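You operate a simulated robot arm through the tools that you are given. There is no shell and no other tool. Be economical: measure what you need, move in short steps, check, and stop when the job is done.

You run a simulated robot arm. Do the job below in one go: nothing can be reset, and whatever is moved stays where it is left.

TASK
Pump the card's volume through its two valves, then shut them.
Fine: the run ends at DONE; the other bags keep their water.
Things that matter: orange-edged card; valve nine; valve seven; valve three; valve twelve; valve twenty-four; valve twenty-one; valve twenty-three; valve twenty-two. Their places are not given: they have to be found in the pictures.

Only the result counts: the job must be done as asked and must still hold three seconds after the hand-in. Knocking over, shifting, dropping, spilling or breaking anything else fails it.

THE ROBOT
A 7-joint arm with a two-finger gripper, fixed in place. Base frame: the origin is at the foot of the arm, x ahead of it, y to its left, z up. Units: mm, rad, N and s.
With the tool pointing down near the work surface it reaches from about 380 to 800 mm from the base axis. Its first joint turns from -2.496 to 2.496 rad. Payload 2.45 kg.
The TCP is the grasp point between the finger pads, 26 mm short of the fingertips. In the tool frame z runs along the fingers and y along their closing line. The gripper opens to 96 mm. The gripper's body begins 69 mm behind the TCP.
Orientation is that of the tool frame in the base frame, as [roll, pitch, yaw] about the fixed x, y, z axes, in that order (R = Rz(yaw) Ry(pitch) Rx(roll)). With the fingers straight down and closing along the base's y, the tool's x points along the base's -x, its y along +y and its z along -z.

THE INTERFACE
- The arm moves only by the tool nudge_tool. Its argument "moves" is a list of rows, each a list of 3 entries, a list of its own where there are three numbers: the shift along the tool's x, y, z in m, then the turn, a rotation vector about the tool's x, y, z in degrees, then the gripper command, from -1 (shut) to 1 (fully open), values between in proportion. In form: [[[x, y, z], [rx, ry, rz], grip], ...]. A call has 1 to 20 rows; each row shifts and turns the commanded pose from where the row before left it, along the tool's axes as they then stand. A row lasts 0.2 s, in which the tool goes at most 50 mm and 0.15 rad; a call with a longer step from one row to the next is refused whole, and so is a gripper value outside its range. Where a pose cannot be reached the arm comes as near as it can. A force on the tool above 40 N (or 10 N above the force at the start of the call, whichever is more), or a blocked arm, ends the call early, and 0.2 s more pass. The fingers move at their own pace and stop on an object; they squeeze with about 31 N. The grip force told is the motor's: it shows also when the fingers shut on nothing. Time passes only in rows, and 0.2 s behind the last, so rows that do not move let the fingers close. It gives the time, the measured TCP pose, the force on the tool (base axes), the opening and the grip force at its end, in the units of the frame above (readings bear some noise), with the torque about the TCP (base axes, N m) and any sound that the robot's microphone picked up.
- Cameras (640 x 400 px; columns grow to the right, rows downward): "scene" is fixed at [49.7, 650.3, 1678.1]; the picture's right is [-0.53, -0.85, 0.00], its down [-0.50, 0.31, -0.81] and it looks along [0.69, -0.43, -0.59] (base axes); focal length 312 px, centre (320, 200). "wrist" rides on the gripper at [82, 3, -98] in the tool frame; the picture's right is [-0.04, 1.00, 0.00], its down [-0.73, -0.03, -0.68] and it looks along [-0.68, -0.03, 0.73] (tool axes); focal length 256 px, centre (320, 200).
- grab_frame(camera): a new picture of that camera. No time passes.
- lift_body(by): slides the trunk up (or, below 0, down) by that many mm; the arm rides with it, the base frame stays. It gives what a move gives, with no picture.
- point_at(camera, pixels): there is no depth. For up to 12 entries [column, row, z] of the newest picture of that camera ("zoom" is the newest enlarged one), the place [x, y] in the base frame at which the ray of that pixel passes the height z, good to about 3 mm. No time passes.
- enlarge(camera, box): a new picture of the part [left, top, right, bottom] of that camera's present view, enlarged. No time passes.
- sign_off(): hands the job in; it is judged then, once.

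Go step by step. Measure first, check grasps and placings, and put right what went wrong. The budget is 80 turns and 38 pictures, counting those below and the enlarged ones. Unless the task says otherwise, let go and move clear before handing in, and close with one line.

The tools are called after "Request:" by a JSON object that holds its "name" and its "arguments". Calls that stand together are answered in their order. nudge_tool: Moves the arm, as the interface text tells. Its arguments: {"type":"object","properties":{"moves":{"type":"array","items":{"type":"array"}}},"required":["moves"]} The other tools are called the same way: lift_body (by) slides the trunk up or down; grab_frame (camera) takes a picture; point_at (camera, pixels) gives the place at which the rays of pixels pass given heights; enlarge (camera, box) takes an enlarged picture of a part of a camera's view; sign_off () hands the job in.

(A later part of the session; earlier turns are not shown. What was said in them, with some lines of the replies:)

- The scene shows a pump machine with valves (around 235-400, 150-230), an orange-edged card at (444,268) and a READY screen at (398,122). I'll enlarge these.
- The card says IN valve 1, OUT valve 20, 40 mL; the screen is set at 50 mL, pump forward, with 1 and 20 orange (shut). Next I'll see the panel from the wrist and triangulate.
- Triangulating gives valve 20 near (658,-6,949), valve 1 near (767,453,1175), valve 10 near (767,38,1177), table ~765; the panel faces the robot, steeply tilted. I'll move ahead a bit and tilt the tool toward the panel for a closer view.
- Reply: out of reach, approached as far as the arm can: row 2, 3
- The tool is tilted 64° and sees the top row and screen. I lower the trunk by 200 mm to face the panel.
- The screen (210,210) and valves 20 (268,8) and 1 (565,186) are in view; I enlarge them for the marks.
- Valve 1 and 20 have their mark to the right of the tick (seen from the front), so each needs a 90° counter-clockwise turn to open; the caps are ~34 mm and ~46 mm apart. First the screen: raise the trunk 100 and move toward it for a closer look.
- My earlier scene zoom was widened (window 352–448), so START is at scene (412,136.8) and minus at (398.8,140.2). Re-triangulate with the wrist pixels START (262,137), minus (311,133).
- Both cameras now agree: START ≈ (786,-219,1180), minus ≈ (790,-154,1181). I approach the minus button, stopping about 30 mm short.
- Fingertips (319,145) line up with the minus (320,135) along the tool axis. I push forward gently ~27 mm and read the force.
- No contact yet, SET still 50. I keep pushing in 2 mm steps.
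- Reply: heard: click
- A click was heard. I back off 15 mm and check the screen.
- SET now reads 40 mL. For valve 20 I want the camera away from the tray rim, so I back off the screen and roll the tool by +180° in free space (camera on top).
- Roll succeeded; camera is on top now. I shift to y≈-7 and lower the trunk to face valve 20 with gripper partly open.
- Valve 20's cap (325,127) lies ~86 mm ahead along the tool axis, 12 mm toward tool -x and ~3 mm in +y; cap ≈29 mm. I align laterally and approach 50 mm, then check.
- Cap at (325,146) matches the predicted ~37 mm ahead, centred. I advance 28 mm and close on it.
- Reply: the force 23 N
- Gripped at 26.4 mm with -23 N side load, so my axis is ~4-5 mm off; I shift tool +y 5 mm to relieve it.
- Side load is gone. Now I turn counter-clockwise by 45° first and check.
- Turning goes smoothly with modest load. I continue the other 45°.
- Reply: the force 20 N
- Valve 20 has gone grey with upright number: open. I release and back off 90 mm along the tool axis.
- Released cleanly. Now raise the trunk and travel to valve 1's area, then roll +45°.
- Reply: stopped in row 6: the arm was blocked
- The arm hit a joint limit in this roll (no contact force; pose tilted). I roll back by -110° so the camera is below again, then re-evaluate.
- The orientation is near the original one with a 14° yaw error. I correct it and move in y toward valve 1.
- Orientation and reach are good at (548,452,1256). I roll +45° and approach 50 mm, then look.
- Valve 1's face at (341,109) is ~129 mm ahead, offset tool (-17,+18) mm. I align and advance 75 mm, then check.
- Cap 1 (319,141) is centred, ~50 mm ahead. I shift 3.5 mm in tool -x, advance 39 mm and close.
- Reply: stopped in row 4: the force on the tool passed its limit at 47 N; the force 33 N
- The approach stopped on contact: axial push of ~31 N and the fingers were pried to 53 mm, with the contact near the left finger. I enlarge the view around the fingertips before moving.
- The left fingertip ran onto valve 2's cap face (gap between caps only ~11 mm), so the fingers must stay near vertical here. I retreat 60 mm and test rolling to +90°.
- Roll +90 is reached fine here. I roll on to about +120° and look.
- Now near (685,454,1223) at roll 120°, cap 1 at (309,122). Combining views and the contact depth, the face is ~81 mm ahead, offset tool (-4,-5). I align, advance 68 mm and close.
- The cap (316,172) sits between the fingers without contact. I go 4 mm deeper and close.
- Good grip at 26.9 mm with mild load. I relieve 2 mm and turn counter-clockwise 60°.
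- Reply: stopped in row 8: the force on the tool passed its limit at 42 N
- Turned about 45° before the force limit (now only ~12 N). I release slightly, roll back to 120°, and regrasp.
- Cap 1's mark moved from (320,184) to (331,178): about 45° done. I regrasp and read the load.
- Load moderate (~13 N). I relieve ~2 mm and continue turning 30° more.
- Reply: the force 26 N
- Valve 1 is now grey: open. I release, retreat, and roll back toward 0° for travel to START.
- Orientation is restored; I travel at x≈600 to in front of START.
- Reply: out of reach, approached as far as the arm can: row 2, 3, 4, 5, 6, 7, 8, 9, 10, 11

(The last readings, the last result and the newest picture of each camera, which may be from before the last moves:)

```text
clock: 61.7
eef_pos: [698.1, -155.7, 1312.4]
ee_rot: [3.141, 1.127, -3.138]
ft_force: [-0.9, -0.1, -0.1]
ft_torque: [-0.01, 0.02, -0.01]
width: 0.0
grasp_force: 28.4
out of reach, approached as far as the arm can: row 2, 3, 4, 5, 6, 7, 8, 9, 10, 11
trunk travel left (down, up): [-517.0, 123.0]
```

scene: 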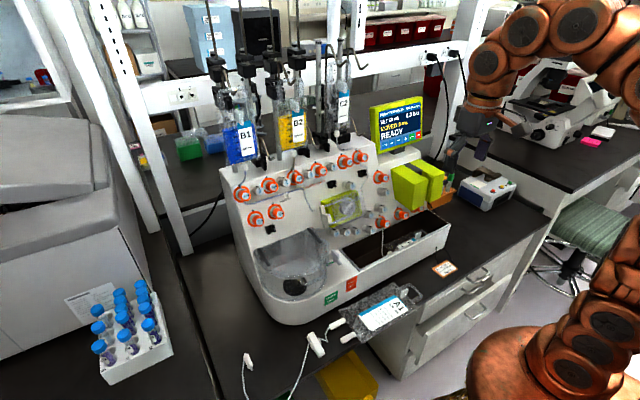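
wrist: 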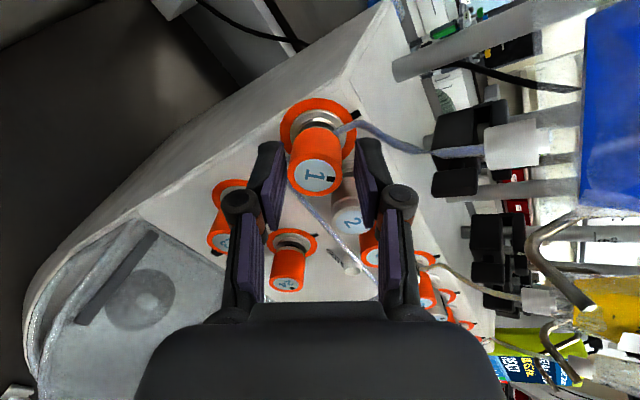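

The travel deviated (reach limit) to (698,-156,1312) with no contact. I check the scene, then correct to the pre-press point.

Request:
{"name": "nudge_tool", "arguments": {"moves": [[[0.027, -0.0205, 0], [0, 0, 0], -1], [[0.027, -0.0205, 0], [0, 0, 0], -1], [[0.027, -0.0205, 0], [0, 0, 0], -1], [[0, 0, 0.04], [0, 0, 0], -1], [[0, 0, 0.04], [0, 0, 0], -1], [[0, 0, 0], [0, 0, 0], -1]]}}

Request:
{"name": "grab_frame", "arguments": {"camera": "wrist"}}

Request:
{"name": "grab_frame", "arguments": {"camera": "scene"}}

```text
clock: 63.1
eef_pos: [762.3, -230.9, 1243.9]
ee_rot: [-3.139, 1.128, -3.138]
ft_force: [0.2, 0.5, 0.6]
ft_torque: [-0.01, -0.02, -0.01]
width: 0.0
grasp_force: 28.6
out of reach, approached as far as the arm can: row 1, 2, 3
trunk travel left (down, up): [-517.0, 123.0]
```

```text
6 pictures are left
```

wrist: 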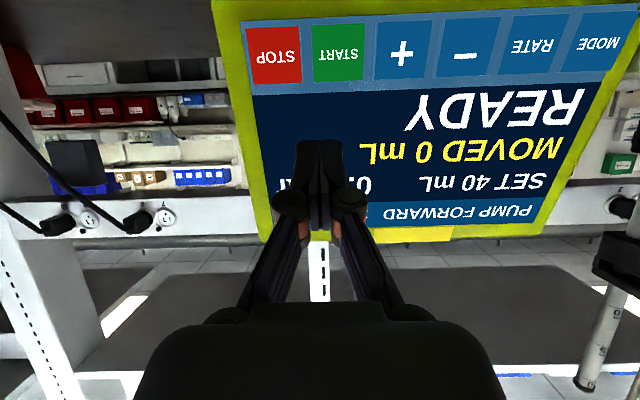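

```text
5 pictures are left
```

scene: 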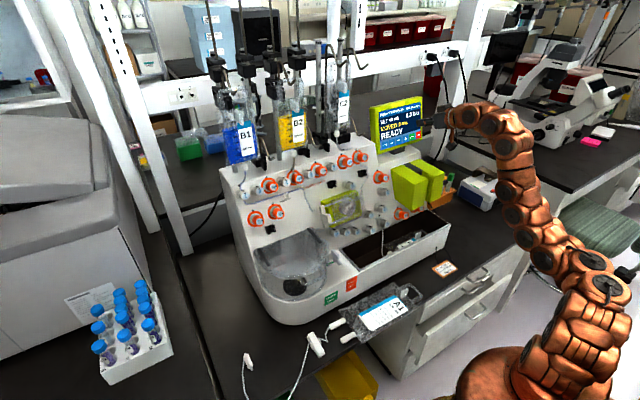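

START at (338,52) again resolves to (786,-220,1180); nothing disturbed. I pull back slightly and shift to the pre-press point.

Request:
{"name": "nudge_tool", "arguments": {"moves": [[[0, 0, -0.02], [0, 0, 0], -1], [[0.016, 0.0038, 0], [0, 0, 0], -1], [[0.016, 0.0038, 0], [0, 0, 0], -1], [[0.0155, 0.0038, 0], [0, 0, 0], -1], [[0, 0, 0.01], [0, 0, 0], -1], [[0, 0, 0], [0, 0, 0], -1]]}}

```text
clock: 64.5
eef_pos: [748.9, -230.7, 1229.5]
ee_rot: [-3.141, 1.129, -3.137]
ft_force: [0.1, -0.2, 0.3]
ft_torque: [0.01, 0.04, -0.01]
width: 0.0
grasp_force: 28.7
out of reach, approached as far as the arm can: row 3, 4
trunk travel left (down, up): [-517.0, 123.0]
```

It can't go lower by itself from this configuration; I use the trunk down 28 mm and then fix y.

Request:
{"name": "lift_body", "arguments": {"by": -28}}

Request:
{"name": "nudge_tool", "arguments": {"moves": [[[0, 0.006, 0], [0, 0, 0], -1], [[0, 0.005, 0], [0, 0, 0], -1], [[0, 0, 0], [0, 0, 0], -1]]}}

```text
clock: 65.2
eef_pos: [749.5, -229.5, 1201.8]
ee_rot: [3.142, 1.128, -3.136]
ft_force: [-0.4, -0.4, 0.1]
ft_torque: [-0.04, 0.0, 0.03]
width: 0.1
grasp_force: 28.9
trunk travel left (down, up): [-489.0, 151.0]
```

```text
clock: 66.0
eef_pos: [749.8, -220.0, 1202.1]
ee_rot: [3.141, 1.124, -3.136]
ft_force: [0.2, -0.8, 0.7]
ft_torque: [-0.01, 0.0, 0.04]
width: 0.0
grasp_force: 28.6
trunk travel left (down, up): [-489.0, 151.0]
```

At (750,-220,1202) the tip lines up with START within ~4 mm. I push forward in small steps.

Request:
{"name": "nudge_tool", "arguments": {"moves": [[[0.002, 0, 0.008], [0, 0, 0], -1], [[0.001, 0, 0.005], [0, 0, 0], -1], [[0, 0, 0.002], [0, 0, 0], -1], [[0, 0, 0.002], [0, 0, 0], -1]]}}

```text
clock: 67.0
eef_pos: [762.6, -220.6, 1191.5]
ee_rot: [3.141, 1.127, -3.137]
ft_force: [0.6, -0.8, -0.3]
ft_torque: [0.01, 0.01, -0.01]
width: 0.0
grasp_force: 28.6
trunk travel left (down, up): [-489.0, 151.0]
```

No click yet; a few more 2 mm steps.

Request:
{"name": "nudge_tool", "arguments": {"moves": [[[0, 0, 0.002], [0, 0, 0], -1], [[0, 0, 0.002], [0, 0, 0], -1]]}}

```text
clock: 67.6
eef_pos: [767.8, -219.8, 1190.7]
ee_rot: [3.141, 1.127, -3.137]
ft_force: [-0.5, 0.0, 0.7]
ft_torque: [-0.01, -0.06, -0.01]
width: 5.8
grasp_force: 28.9
trunk travel left (down, up): [-489.0, 151.0]
```

The fingers show contact (width 5.8) but no click yet; one more 2 mm step.

Request:
{"name": "nudge_tool", "arguments": {"moves": [[[0, 0, 0.002], [0, 0, 0], -1]]}}

```text
clock: 68.0
eef_pos: [768.4, -219.4, 1189.1]
ee_rot: [-3.141, 1.126, -3.138]
ft_force: [-1.9, -0.5, 0.5]
ft_torque: [0.02, -0.03, -0.07]
width: 6.0
grasp_force: 28.6
trunk travel left (down, up): [-489.0, 151.0]
heard: click
```

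Click heard: START pressed. I back off 100 mm and let time pass.

Request:
{"name": "nudge_tool", "arguments": {"moves": [[[0, 0, -0.02], [0, 0, 0], -1], [[0, 0, -0.04], [0, 0, 0], -1], [[0, 0, -0.04], [0, 0, 0], -1], [[0.02, 0, -0.03], [0, 0, 0], -1], [[0.02, 0, -0.03], [0, 0, 0], -1], [[0, 0.03, 0], [0, 0, 0], -1], [[0, 0.03, 0], [0, 0, 0], -1], [[0, 0.03, 0], [0, 0, 0], -1], [[0, 0.03, 0], [0, 0, 0], -1], [[0, 0.03, 0], [0, 0, 0], -1], [[0, 0.03, 0], [0, 0, 0], -1], [[0, 0.03, 0], [0, 0, 0], -1]]}}

Request:
{"name": "grab_frame", "arguments": {"camera": "wrist"}}

```text
clock: 70.6
eef_pos: [670.6, -57.1, 1289.4]
ee_rot: [-3.141, 1.128, -3.136]
ft_force: [0.0, -0.8, 0.6]
ft_torque: [0.01, -0.04, 0.0]
width: 0.0
grasp_force: 28.8
out of reach, approached as far as the arm can: row 2, 3, 4, 5, 6, 7, 8, 10, 11, 12
trunk travel left (down, up): [-489.0, 151.0]
```

```text
4 pictures are left
```

wrist: 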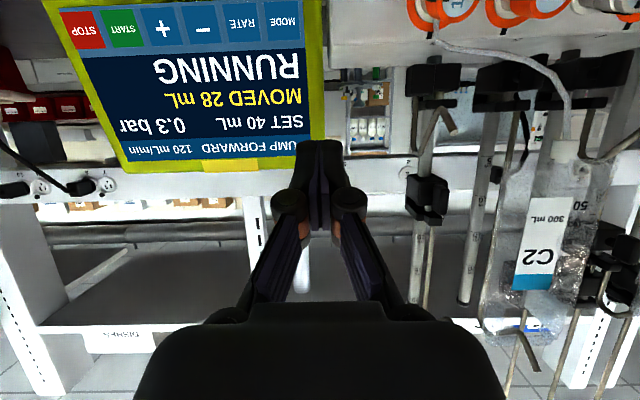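

RUNNING, MOVED 28 of 40 mL at 0.3 bar. I try returning to the normal region while rolling toward 90°, letting the run end by itself.

Request:
{"name": "nudge_tool", "arguments": {"moves": [[[0, 0, 0], [0, 0, 8], -1], [[0, 0, 0], [0, 0, 8], -1], [[0, 0, 0], [0, 0, 8], -1], [[0, 0, 0], [0, 0, 8], -1], [[0, 0, 0], [0, 0, 8], -1], [[0, 0, 0], [0, 0, 8], -1], [[0, 0, 0], [0, 0, 8], -1], [[0, 0, 0], [0, 0, 8], -1], [[0, 0, 0], [0, 0, 8], -1], [[0, 0, 0], [0, 0, 8], -1], [[0, 0, 0], [0, 0, 8], -1], [[0, -0.03, -0.01], [0, 0, 2], -1], [[0, -0.03, -0.01], [0, 0, 0], -1], [[0, -0.03, -0.01], [0, 0, 0], -1], [[0, 0, 0], [0, 0, 0], -1]]}}

```text
clock: 73.8
eef_pos: [677.0, -74.6, 1270.6]
ee_rot: [2.016, 0.001, 1.575]
ft_force: [0.1, 0.8, 0.2]
ft_torque: [0.0, 0.0, 0.0]
width: 0.1
grasp_force: 28.6
out of reach, approached as far as the arm can: row 12, 13, 14
trunk travel left (down, up): [-489.0, 151.0]
```

The arm seems stuck in an awkward elbow configuration. I look at the scene for both the screen and the arm's posture.

Request:
{"name": "grab_frame", "arguments": {"camera": "scene"}}

```text
3 pictures are left
```

scene: 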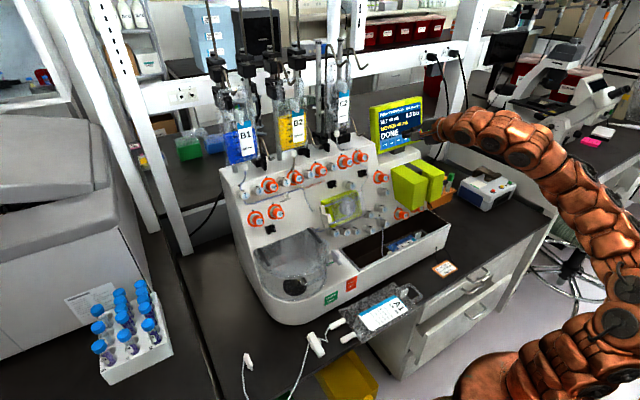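

The screen shows DONE. The elbow has swung far to -y. I test pulling back in -x and +y at constant height before any lowering.

Request:
{"name": "nudge_tool", "arguments": {"moves": [[[0.015, -0.011, -0.0225], [0, 0, 0], -1], [[0.015, -0.011, -0.0225], [0, 0, 0], -1], [[0.015, -0.011, -0.0225], [0, 0, 0], -1], [[0.015, -0.011, -0.0225], [0, 0, 0], -1], [[0, 0, 0], [0, 0, 0], -1]]}}

```text
clock: 75.0
eef_pos: [659.1, -48.5, 1312.1]
ee_rot: [2.013, 0.0, 1.575]
ft_force: [0.2, 0.5, 0.0]
ft_torque: [0.02, -0.01, 0.0]
width: 0.0
grasp_force: 28.3
out of reach, approached as far as the arm can: row 1, 2, 3, 4
trunk travel left (down, up): [-489.0, 151.0]
```

It's held by some joint limit. I tilt the tool back to pointing down (as at the start), to free the posture.

Request:
{"name": "nudge_tool", "arguments": {"moves": [[[0, 0, 0], [8, 0, 0], -1], [[0, 0, 0], [8, 0, 0], -1], [[0, 0, 0], [8, 0, 0], -1], [[0, 0, 0], [8, 0, 0], -1], [[0, 0, -0.02], [8, 0, 0], -1], [[0, -0.02, -0.01], [8, 0, 0], -1], [[0, -0.03, 0], [8, 0, 0], -1], [[0, -0.03, 0], [8, 0, 0], -1], [[0, -0.04, 0], [0, 0, 0], -1], [[0, -0.04, 0], [0, 0, 0], -1], [[0, -0.04, 0], [0, 0, 0], -1], [[0, -0.04, 0], [0, 0, 0], -1], [[0, 0, 0], [0, 0, 0], -1]]}}

```text
clock: 77.8
eef_pos: [440.2, -53.1, 1199.8]
ee_rot: [2.83, -0.003, 1.575]
ft_force: [0.3, 0.2, 0.3]
ft_torque: [-0.07, 0.03, -0.01]
width: 0.0
grasp_force: 28.7
out of reach, approached as far as the arm can: row 4, 5, 6, 7, 8
trunk travel left (down, up): [-489.0, 151.0]
```

Freed: now at (440,-53,1200), nearly pointing down. I re-tilt toward the panel normal.

Request:
{"name": "nudge_tool", "arguments": {"moves": [[[0.02, 0.02, 0], [-7.8, 0, 0], 0], [[0.02, 0.02, 0], [-7.8, 0, 0], 0], [[0, 0.02, 0], [-7.8, 0, 0], 0], [[0, 0, 0.02], [-7.8, 0, 0], 0], [[0, 0, 0.02], [-7.8, 0, 0], 0], [[0, 0, 0.02], [-7.6, 0, 0], 0], [[0, 0, 0], [0, 0, 0], 0]]}}

```text
clock: 79.4
eef_pos: [539.6, -9.9, 1185.9]
ee_rot: [2.014, 0.001, 1.575]
ft_force: [-0.9, -0.1, -0.1]
ft_torque: [0.03, -0.02, -0.02]
width: 48.1
grasp_force: 0.0
trunk travel left (down, up): [-489.0, 151.0]
```

Recovered: (540,-10,1186), roll 90°. I lower the trunk 198 mm and set the standoff in front of valve 20.

Request:
{"name": "lift_body", "arguments": {"by": -198}}

Request:
{"name": "nudge_tool", "arguments": {"moves": [[[-0.002, 0.0096, 0.01], [0.6, 0, -0.3], 0], [[0, 0, 0.01], [0, 0, 0], 0], [[0, 0, 0], [0, 0, 0], 0]]}}

```text
clock: 81.6
eef_pos: [540.3, -8.8, 987.7]
ee_rot: [2.013, 0.0, 1.574]
ft_force: [0.7, 0.1, -0.1]
ft_torque: [0.02, 0.01, 0.01]
width: 47.8
grasp_force: 0.2
trunk travel left (down, up): [-291.0, 349.0]
```

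```text
clock: 82.4
eef_pos: [562.7, -11.1, 987.5]
ee_rot: [2.024, 0.006, 1.575]
ft_force: [0.2, 0.2, -0.2]
ft_torque: [0.02, 0.02, 0.0]
width: 48.0
grasp_force: 0.1
trunk travel left (down, up): [-291.0, 349.0]
```

On axis; I advance 88 mm to the recorded grip pose and close.

Request:
{"name": "nudge_tool", "arguments": {"moves": [[[0, 0, 0.03], [0, 0, 0], 0], [[0, 0, 0.02], [0, 0, 0], 0], [[0, 0, 0.014], [0, 0, 0], 0], [[0, 0, 0.012], [0, 0, 0], 0], [[0, 0, 0.012], [0, 0, 0], 0], [[0, 0, 0], [0, 0, 0], -1], [[0, 0, 0], [0, 0, 0], -1], [[0, 0, 0], [0, 0, 0], -1], [[0, 0, 0], [0, 0, 0], -1]]}}

```text
clock: 84.4
eef_pos: [640.5, -11.2, 949.6]
ee_rot: [2.024, 0.005, 1.576]
ft_force: [10.7, 1.7, 6.7]
ft_torque: [0.01, -0.83, 0.06]
width: 26.9
grasp_force: 44.6
trunk travel left (down, up): [-291.0, 349.0]
```

Gripped at 26.9 mm with light load. I turn clockwise (+) 45° in 6 rows.

Request:
{"name": "nudge_tool", "arguments": {"moves": [[[0, 0.001, 0], [0, 0, 7.5], -1], [[0, 0, 0], [0, 0, 7.5], -1], [[0, 0, 0], [0, 0, 7.5], -1], [[0, 0, 0], [0, 0, 7.5], -1], [[0, 0, 0], [0, 0, 7.5], -1], [[0, 0, 0], [0, 0, 7.5], -1]]}}

Request:
{"name": "nudge_tool", "arguments": {"moves": [[[0, 0, 0], [0, 0, 7.5], -1], [[0, 0, 0], [0, 0, 7.5], -1], [[0, 0, 0], [0, 0, 7.5], -1], [[0, 0, 0], [0, 0, 7.5], -1], [[0, 0, 0], [0, 0, 7.5], -1], [[0, 0, 0], [0, 0, 7.5], -1]]}}

```text
clock: 85.8
eef_pos: [641.9, -11.7, 949.4]
ee_rot: [2.176, -0.687, 1.162]
ft_force: [-15.9, -6.2, -8.6]
ft_torque: [0.02, -0.52, 0.1]
width: 26.7
grasp_force: 45.0
trunk travel left (down, up): [-291.0, 349.0]
```

```text
clock: 87.2
eef_pos: [641.3, -11.1, 948.3]
ee_rot: [3.137, -1.113, 0.008]
ft_force: [-20.5, -2.3, -26.8]
ft_torque: [-0.09, 0.64, -0.18]
width: 26.4
grasp_force: 45.2
trunk travel left (down, up): [-291.0, 349.0]
```

Full 90° turned. I release, back off 90 mm and check with a wrist view.

Request:
{"name": "nudge_tool", "arguments": {"moves": [[[0, 0, 0], [0, 0, 0], 0], [[0, 0, 0], [0, 0, 0], 0], [[0, 0, 0], [0, 0, 0], 0], [[0, 0, -0.03], [0, 0, 0], 0], [[0, 0, -0.03], [0, 0, 0], 0], [[0, 0, -0.03], [0, 0, 0], 0], [[0, 0, 0], [0, 0, 0], 0]]}}

Request:
{"name": "enlarge", "arguments": {"camera": "wrist", "box": [220, 20, 500, 195]}}

```text
clock: 88.8
eef_pos: [561.5, -8.5, 989.8]
ee_rot: [3.127, -1.117, 0.016]
ft_force: [0.3, -0.3, -0.2]
ft_torque: [-0.02, 0.0, 0.02]
width: 48.2
grasp_force: 0.0
trunk travel left (down, up): [-291.0, 349.0]
```

```text
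2.29 times, centred on (360, 108) of wrist
```

zoom: 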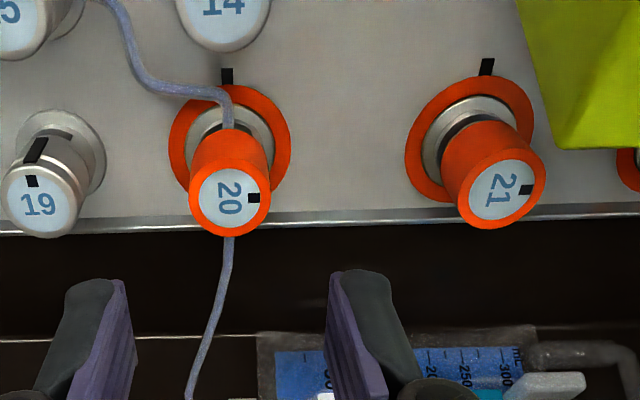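

Valve 20 is orange again with its mark to the right: shut. Now raise the trunk and roll back to 0° for the trip to valve 1.

Request:
{"name": "lift_body", "arguments": {"by": 235}}

Request:
{"name": "nudge_tool", "arguments": {"moves": [[[0, 0, 0], [0, 0, -8.4], -0.17], [[0, 0, 0], [0, 0, -8.4], -0.17], [[0, 0, 0], [0, 0, -8.4], -0.17], [[0, 0, 0], [0, 0, -8.4], -0.17], [[0, 0, 0], [0, 0, -8.4], -0.17], [[0, 0, 0], [0, 0, -8.4], -0.17], [[0, 0, 0], [0, 0, -8.4], -0.17], [[0, 0, 0], [0, 0, -8.4], -0.17], [[0, 0, 0], [0, 0, -8.4], -0.17], [[0, 0, 0], [0, 0, -8.4], -0.17], [[0, 0, 0], [0, 0, -8.4], -0.17], [[0, 0, 0], [0, 0, -8.4], -0.17], [[0, 0, 0], [0, 0, -8.4], -0.17], [[0, 0, 0], [0, 0, -8.4], -0.17], [[0, 0, 0], [0, 0, -8.4], -0.17], [[0, 0, 0], [0, 0, -8.4], -0.17], [[0, 0, 0], [0, 0, -8.4], -0.17], [[0, 0, 0], [0, 0, -8.4], -0.17], [[0, 0, 0], [0, 0, -8.4], -0.17], [[0, 0, 0], [0, 0, -8.4], -0.17]]}}

Request:
{"name": "nudge_tool", "arguments": {"moves": [[[0, 0, 0], [0, 0, -7], -0.17], [[0, 0, 0], [0, 0, -5], -0.17], [[0, 0.02, 0], [0, 0, 0], -0.17], [[0, 0.04, 0], [0, 0, 0], -0.17], [[0, 0.04, 0], [0, 0, 0], -0.17], [[0, 0.04, 0], [0, 0, 0], -0.17], [[0, 0.04, 0], [0, 0, 0], -0.17], [[0, 0, 0], [0, 0, 0], -0.17]]}}

```text
clock: 91.2
eef_pos: [560.3, -10.0, 1223.7]
ee_rot: [3.131, -1.116, 0.016]
ft_force: [-0.2, 0.4, -0.1]
ft_torque: [-0.01, -0.02, -0.02]
width: 48.1
grasp_force: 0.1
trunk travel left (down, up): [-526.0, 114.0]
```

```text
clock: 95.4
eef_pos: [562.4, -10.2, 1223.4]
ee_rot: [2.755, 1.077, 2.711]
ft_force: [0.6, 0.8, -0.3]
ft_torque: [-0.04, 0.02, 0.02]
width: 39.6
grasp_force: 0.1
trunk travel left (down, up): [-526.0, 114.0]
```

```text
clock: 97.2
eef_pos: [560.0, 169.4, 1223.5]
ee_rot: [-3.13, 1.115, -3.126]
ft_force: [0.1, 0.8, -0.4]
ft_torque: [0.0, 0.0, 0.02]
width: 39.9
grasp_force: 0.1
trunk travel left (down, up): [-526.0, 114.0]
```

Travel is clean so far (560,169,1224). Continue in +y to 452.

Request:
{"name": "nudge_tool", "arguments": {"moves": [[[0, 0.04, 0], [0, 0, 0], -0.17], [[0, 0.04, 0], [0, 0, 0], -0.17], [[0, 0.04, 0], [0, 0, 0], -0.17], [[0, 0.04, 0], [0, 0, 0], -0.17], [[0, 0.04, 0], [0, 0, 0], -0.17], [[0, 0.04, 0], [0, 0, 0], -0.17], [[0, 0.043, 0], [0, 0, 0], -0.17], [[0, 0, 0], [0, 0, 0], -0.17]]}}

```text
clock: 99.0
eef_pos: [557.6, 454.9, 1222.7]
ee_rot: [-3.131, 1.114, -3.126]
ft_force: [-0.9, 0.3, -0.1]
ft_torque: [0.01, 0.01, -0.01]
width: 39.7
grasp_force: 0.0
trunk travel left (down, up): [-526.0, 114.0]
```

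At (558,455,1223). I move to the standoff before valve 1 and roll to ~75°.

Request:
{"name": "nudge_tool", "arguments": {"moves": [[[-0.0125, -0.0007, 0.0286], [0, 0, 0], -0.17], [[-0.0125, -0.0007, 0.0286], [0, 0, 0], -0.17], [[-0.0125, -0.0007, 0.0286], [0, 0, 0], -0.17], [[-0.0125, -0.0007, 0.0286], [0, 0, 0], -0.17], [[0, 0, 0], [0, 0, 7.5], -0.17], [[0, 0, 0], [0, 0, 7.5], -0.17], [[0, 0, 0], [0, 0, 7.5], -0.17], [[0, 0, 0], [0, 0, 7.5], -0.17], [[0, 0, 0], [0, 0, 7.5], -0.17], [[0, 0, 0], [0, 0, 7.5], -0.17], [[0, 0, 0], [0, 0, 7.5], -0.17], [[0, 0, 0], [0, 0, 7.5], -0.17], [[0, 0, 0], [0, 0, 7.5], -0.17], [[0, 0, 0], [0, 0, 5], -0.17], [[0, 0, 0], [0, 0, 0], -0.17]]}}

```text
clock: 102.2
eef_pos: [683.8, 451.7, 1216.4]
ee_rot: [2.045, 0.278, 1.715]
ft_force: [-0.7, 0.5, 0.4]
ft_torque: [-0.02, -0.02, -0.01]
width: 39.9
grasp_force: 0.0
trunk travel left (down, up): [-526.0, 114.0]
```

Nicely on axis. I advance 68 mm in steps and close on cap 1.

Request:
{"name": "nudge_tool", "arguments": {"moves": [[[0, 0, 0.02], [0, 0, 0], -0.17], [[0, 0, 0.016], [0, 0, 0], -0.17], [[0, 0, 0.012], [0, 0, 0], -0.17], [[0, 0, 0.01], [0, 0, 0], -0.17], [[0, 0, 0.01], [0, 0, 0], -0.17], [[0, 0, 0], [0, 0, 0], -0.17], [[0, 0, 0], [0, 0, 0], -1], [[0, 0, 0], [0, 0, 0], -1], [[0, 0, 0], [0, 0, 0], -1]]}}

```text
clock: 104.2
eef_pos: [746.0, 451.9, 1187.6]
ee_rot: [2.041, 0.279, 1.716]
ft_force: [8.2, 4.3, 5.8]
ft_torque: [0.02, -0.87, 0.04]
width: 26.5
grasp_force: 44.9
trunk travel left (down, up): [-526.0, 114.0]
```

Gripped at 26.5 mm. I turn clockwise 48° (roll 72→120).

Request:
{"name": "nudge_tool", "arguments": {"moves": [[[0, 0.001, 0], [0, 0, 7], -1], [[0, 0, 0], [0, 0, 7], -1], [[0, 0, 0], [0, 0, 7], -1], [[0, 0, 0], [0, 0, 7], -1], [[0, 0, 0], [0, 0, 7], -1], [[0, 0, 0], [0, 0, 7], -1], [[0, 0, 0], [0, 0, 6], -1]]}}

```text
clock: 105.8
eef_pos: [745.1, 451.0, 1185.7]
ee_rot: [2.089, -0.466, 1.322]
ft_force: [-12.3, -10.0, -19.1]
ft_torque: [0.05, -0.78, 0.24]
width: 26.6
grasp_force: 44.8
trunk travel left (down, up): [-526.0, 114.0]
```

Half done. I release, roll back to 72° and regrasp.

Request:
{"name": "nudge_tool", "arguments": {"moves": [[[0, 0, 0], [0, 0, 0], -0.2], [[0, 0, 0], [0, 0, 0], -0.2], [[0, 0, 0], [0, 0, -8], -0.2], [[0, 0, 0], [0, 0, -8], -0.2], [[0, 0, 0], [0, 0, -8], -0.2], [[0, 0, 0], [0, 0, -8], -0.2], [[0, 0, 0], [0, 0, -8], -0.2], [[0, 0, 0], [0, 0, -8], -0.2], [[0, 0, 0], [0, 0, 0], -1], [[0, 0, 0], [0, 0, 0], -1], [[0, 0, 0], [0, 0, 0], -1]]}}

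Request:
{"name": "nudge_tool", "arguments": {"moves": [[[0, 0.001, 0], [0, 0, 7], -1], [[0, 0, 0], [0, 0, 7], -1], [[0, 0, 0], [0, 0, 7], -1], [[0, 0, 0], [0, 0, 7], -1], [[0, 0, 0], [0, 0, 7], -1], [[0, 0, 0], [0, 0, 5], -1]]}}

```text
clock: 108.2
eef_pos: [745.2, 451.7, 1188.2]
ee_rot: [2.044, 0.28, 1.714]
ft_force: [5.3, 1.7, 4.5]
ft_torque: [0.15, -0.78, 0.24]
width: 26.6
grasp_force: 45.0
trunk travel left (down, up): [-526.0, 114.0]
```

```text
clock: 109.6
eef_pos: [744.5, 452.4, 1186.8]
ee_rot: [2.059, -0.346, 1.396]
ft_force: [-12.4, -0.7, -16.3]
ft_torque: [-0.32, -0.55, 0.43]
width: 27.2
grasp_force: 45.1
trunk travel left (down, up): [-526.0, 114.0]
```

88° turned in total, and opening may have gone to ~92-95°; I add 5° more and look.

Request:
{"name": "nudge_tool", "arguments": {"moves": [[[0, 0, 0], [0, 0, 3], -1], [[0, 0, 0], [0, 0, 2], -1]]}}

Request:
{"name": "enlarge", "arguments": {"camera": "wrist", "box": [240, 100, 400, 200]}}

```text
clock: 110.2
eef_pos: [745.4, 453.1, 1186.4]
ee_rot: [2.077, -0.421, 1.353]
ft_force: [-8.8, 2.2, -18.5]
ft_torque: [-0.24, -0.64, 0.29]
width: 27.2
grasp_force: 45.2
trunk travel left (down, up): [-526.0, 114.0]
```

```text
4.00 times, centred on (320, 150) of wrist
```

zoom: 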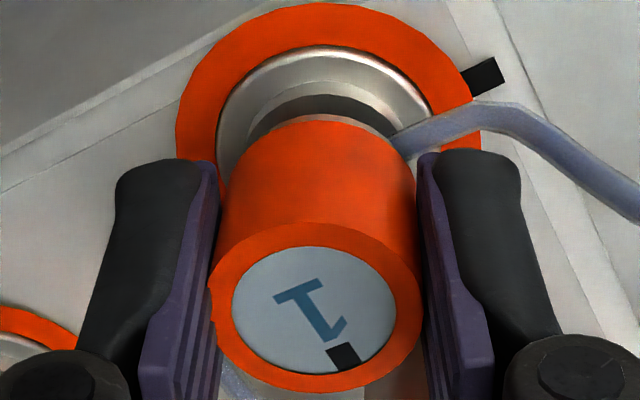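

Valve 1 is orange; the mark is perhaps a few degrees short of its original place, so I add 6° more, then release and back off.

Request:
{"name": "nudge_tool", "arguments": {"moves": [[[0, 0, 0], [0, 0, 3], -1], [[0, 0, 0], [0, 0, 3], -1], [[0, 0, 0], [0, 0, 0], -1]]}}

Request:
{"name": "nudge_tool", "arguments": {"moves": [[[0, 0, 0], [0, 0, 0], -0.17], [[0, 0, 0], [0, 0, 0], -0.17], [[0, 0, 0], [0, 0, 0], -0.17], [[0, 0, -0.03], [0, 0, 0], -0.17], [[0, 0, -0.04], [0, 0, 0], -0.17], [[0, 0, -0.04], [0, 0, 0], -0.17], [[0, 0, 0], [0, 0, 0], -0.17]]}}

Request:
{"name": "grab_frame", "arguments": {"camera": "wrist"}}

```text
clock: 111.0
eef_pos: [745.2, 453.2, 1185.9]
ee_rot: [2.101, -0.513, 1.295]
ft_force: [-14.2, 4.3, -23.5]
ft_torque: [-0.51, -0.49, 0.31]
width: 26.7
grasp_force: 44.8
trunk travel left (down, up): [-526.0, 114.0]
```

```text
clock: 112.6
eef_pos: [645.8, 450.9, 1234.8]
ee_rot: [2.098, -0.512, 1.295]
ft_force: [0.3, -0.3, -0.3]
ft_torque: [-0.02, 0.02, -0.05]
width: 39.9
grasp_force: 0.0
trunk travel left (down, up): [-526.0, 114.0]
```

```text
0 pictures are left
```

wrist: 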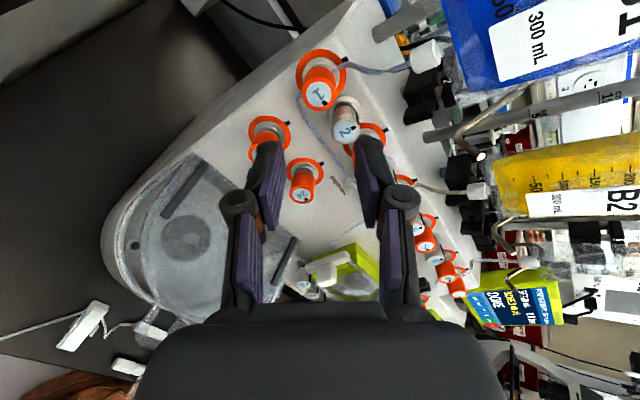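

The last picture shows valve 1 (318,90) orange and shut, and the screen still reads DONE. Valve 20 was seen shut in its last close-up, and the arm is clear, so I hand in.

Request:
{"name": "sign_off", "arguments": {}}

```text
The job is handed in.
```

I set the pump to the card's 40 mL, opened valves 1 and 20, and the run ended at DONE. Both valves then showed orange (shut) in close-ups. One slip: on the first try at valve 1 a fingertip pushed on valve 2's cap at up to 47 N; it looked unmoved afterwards.
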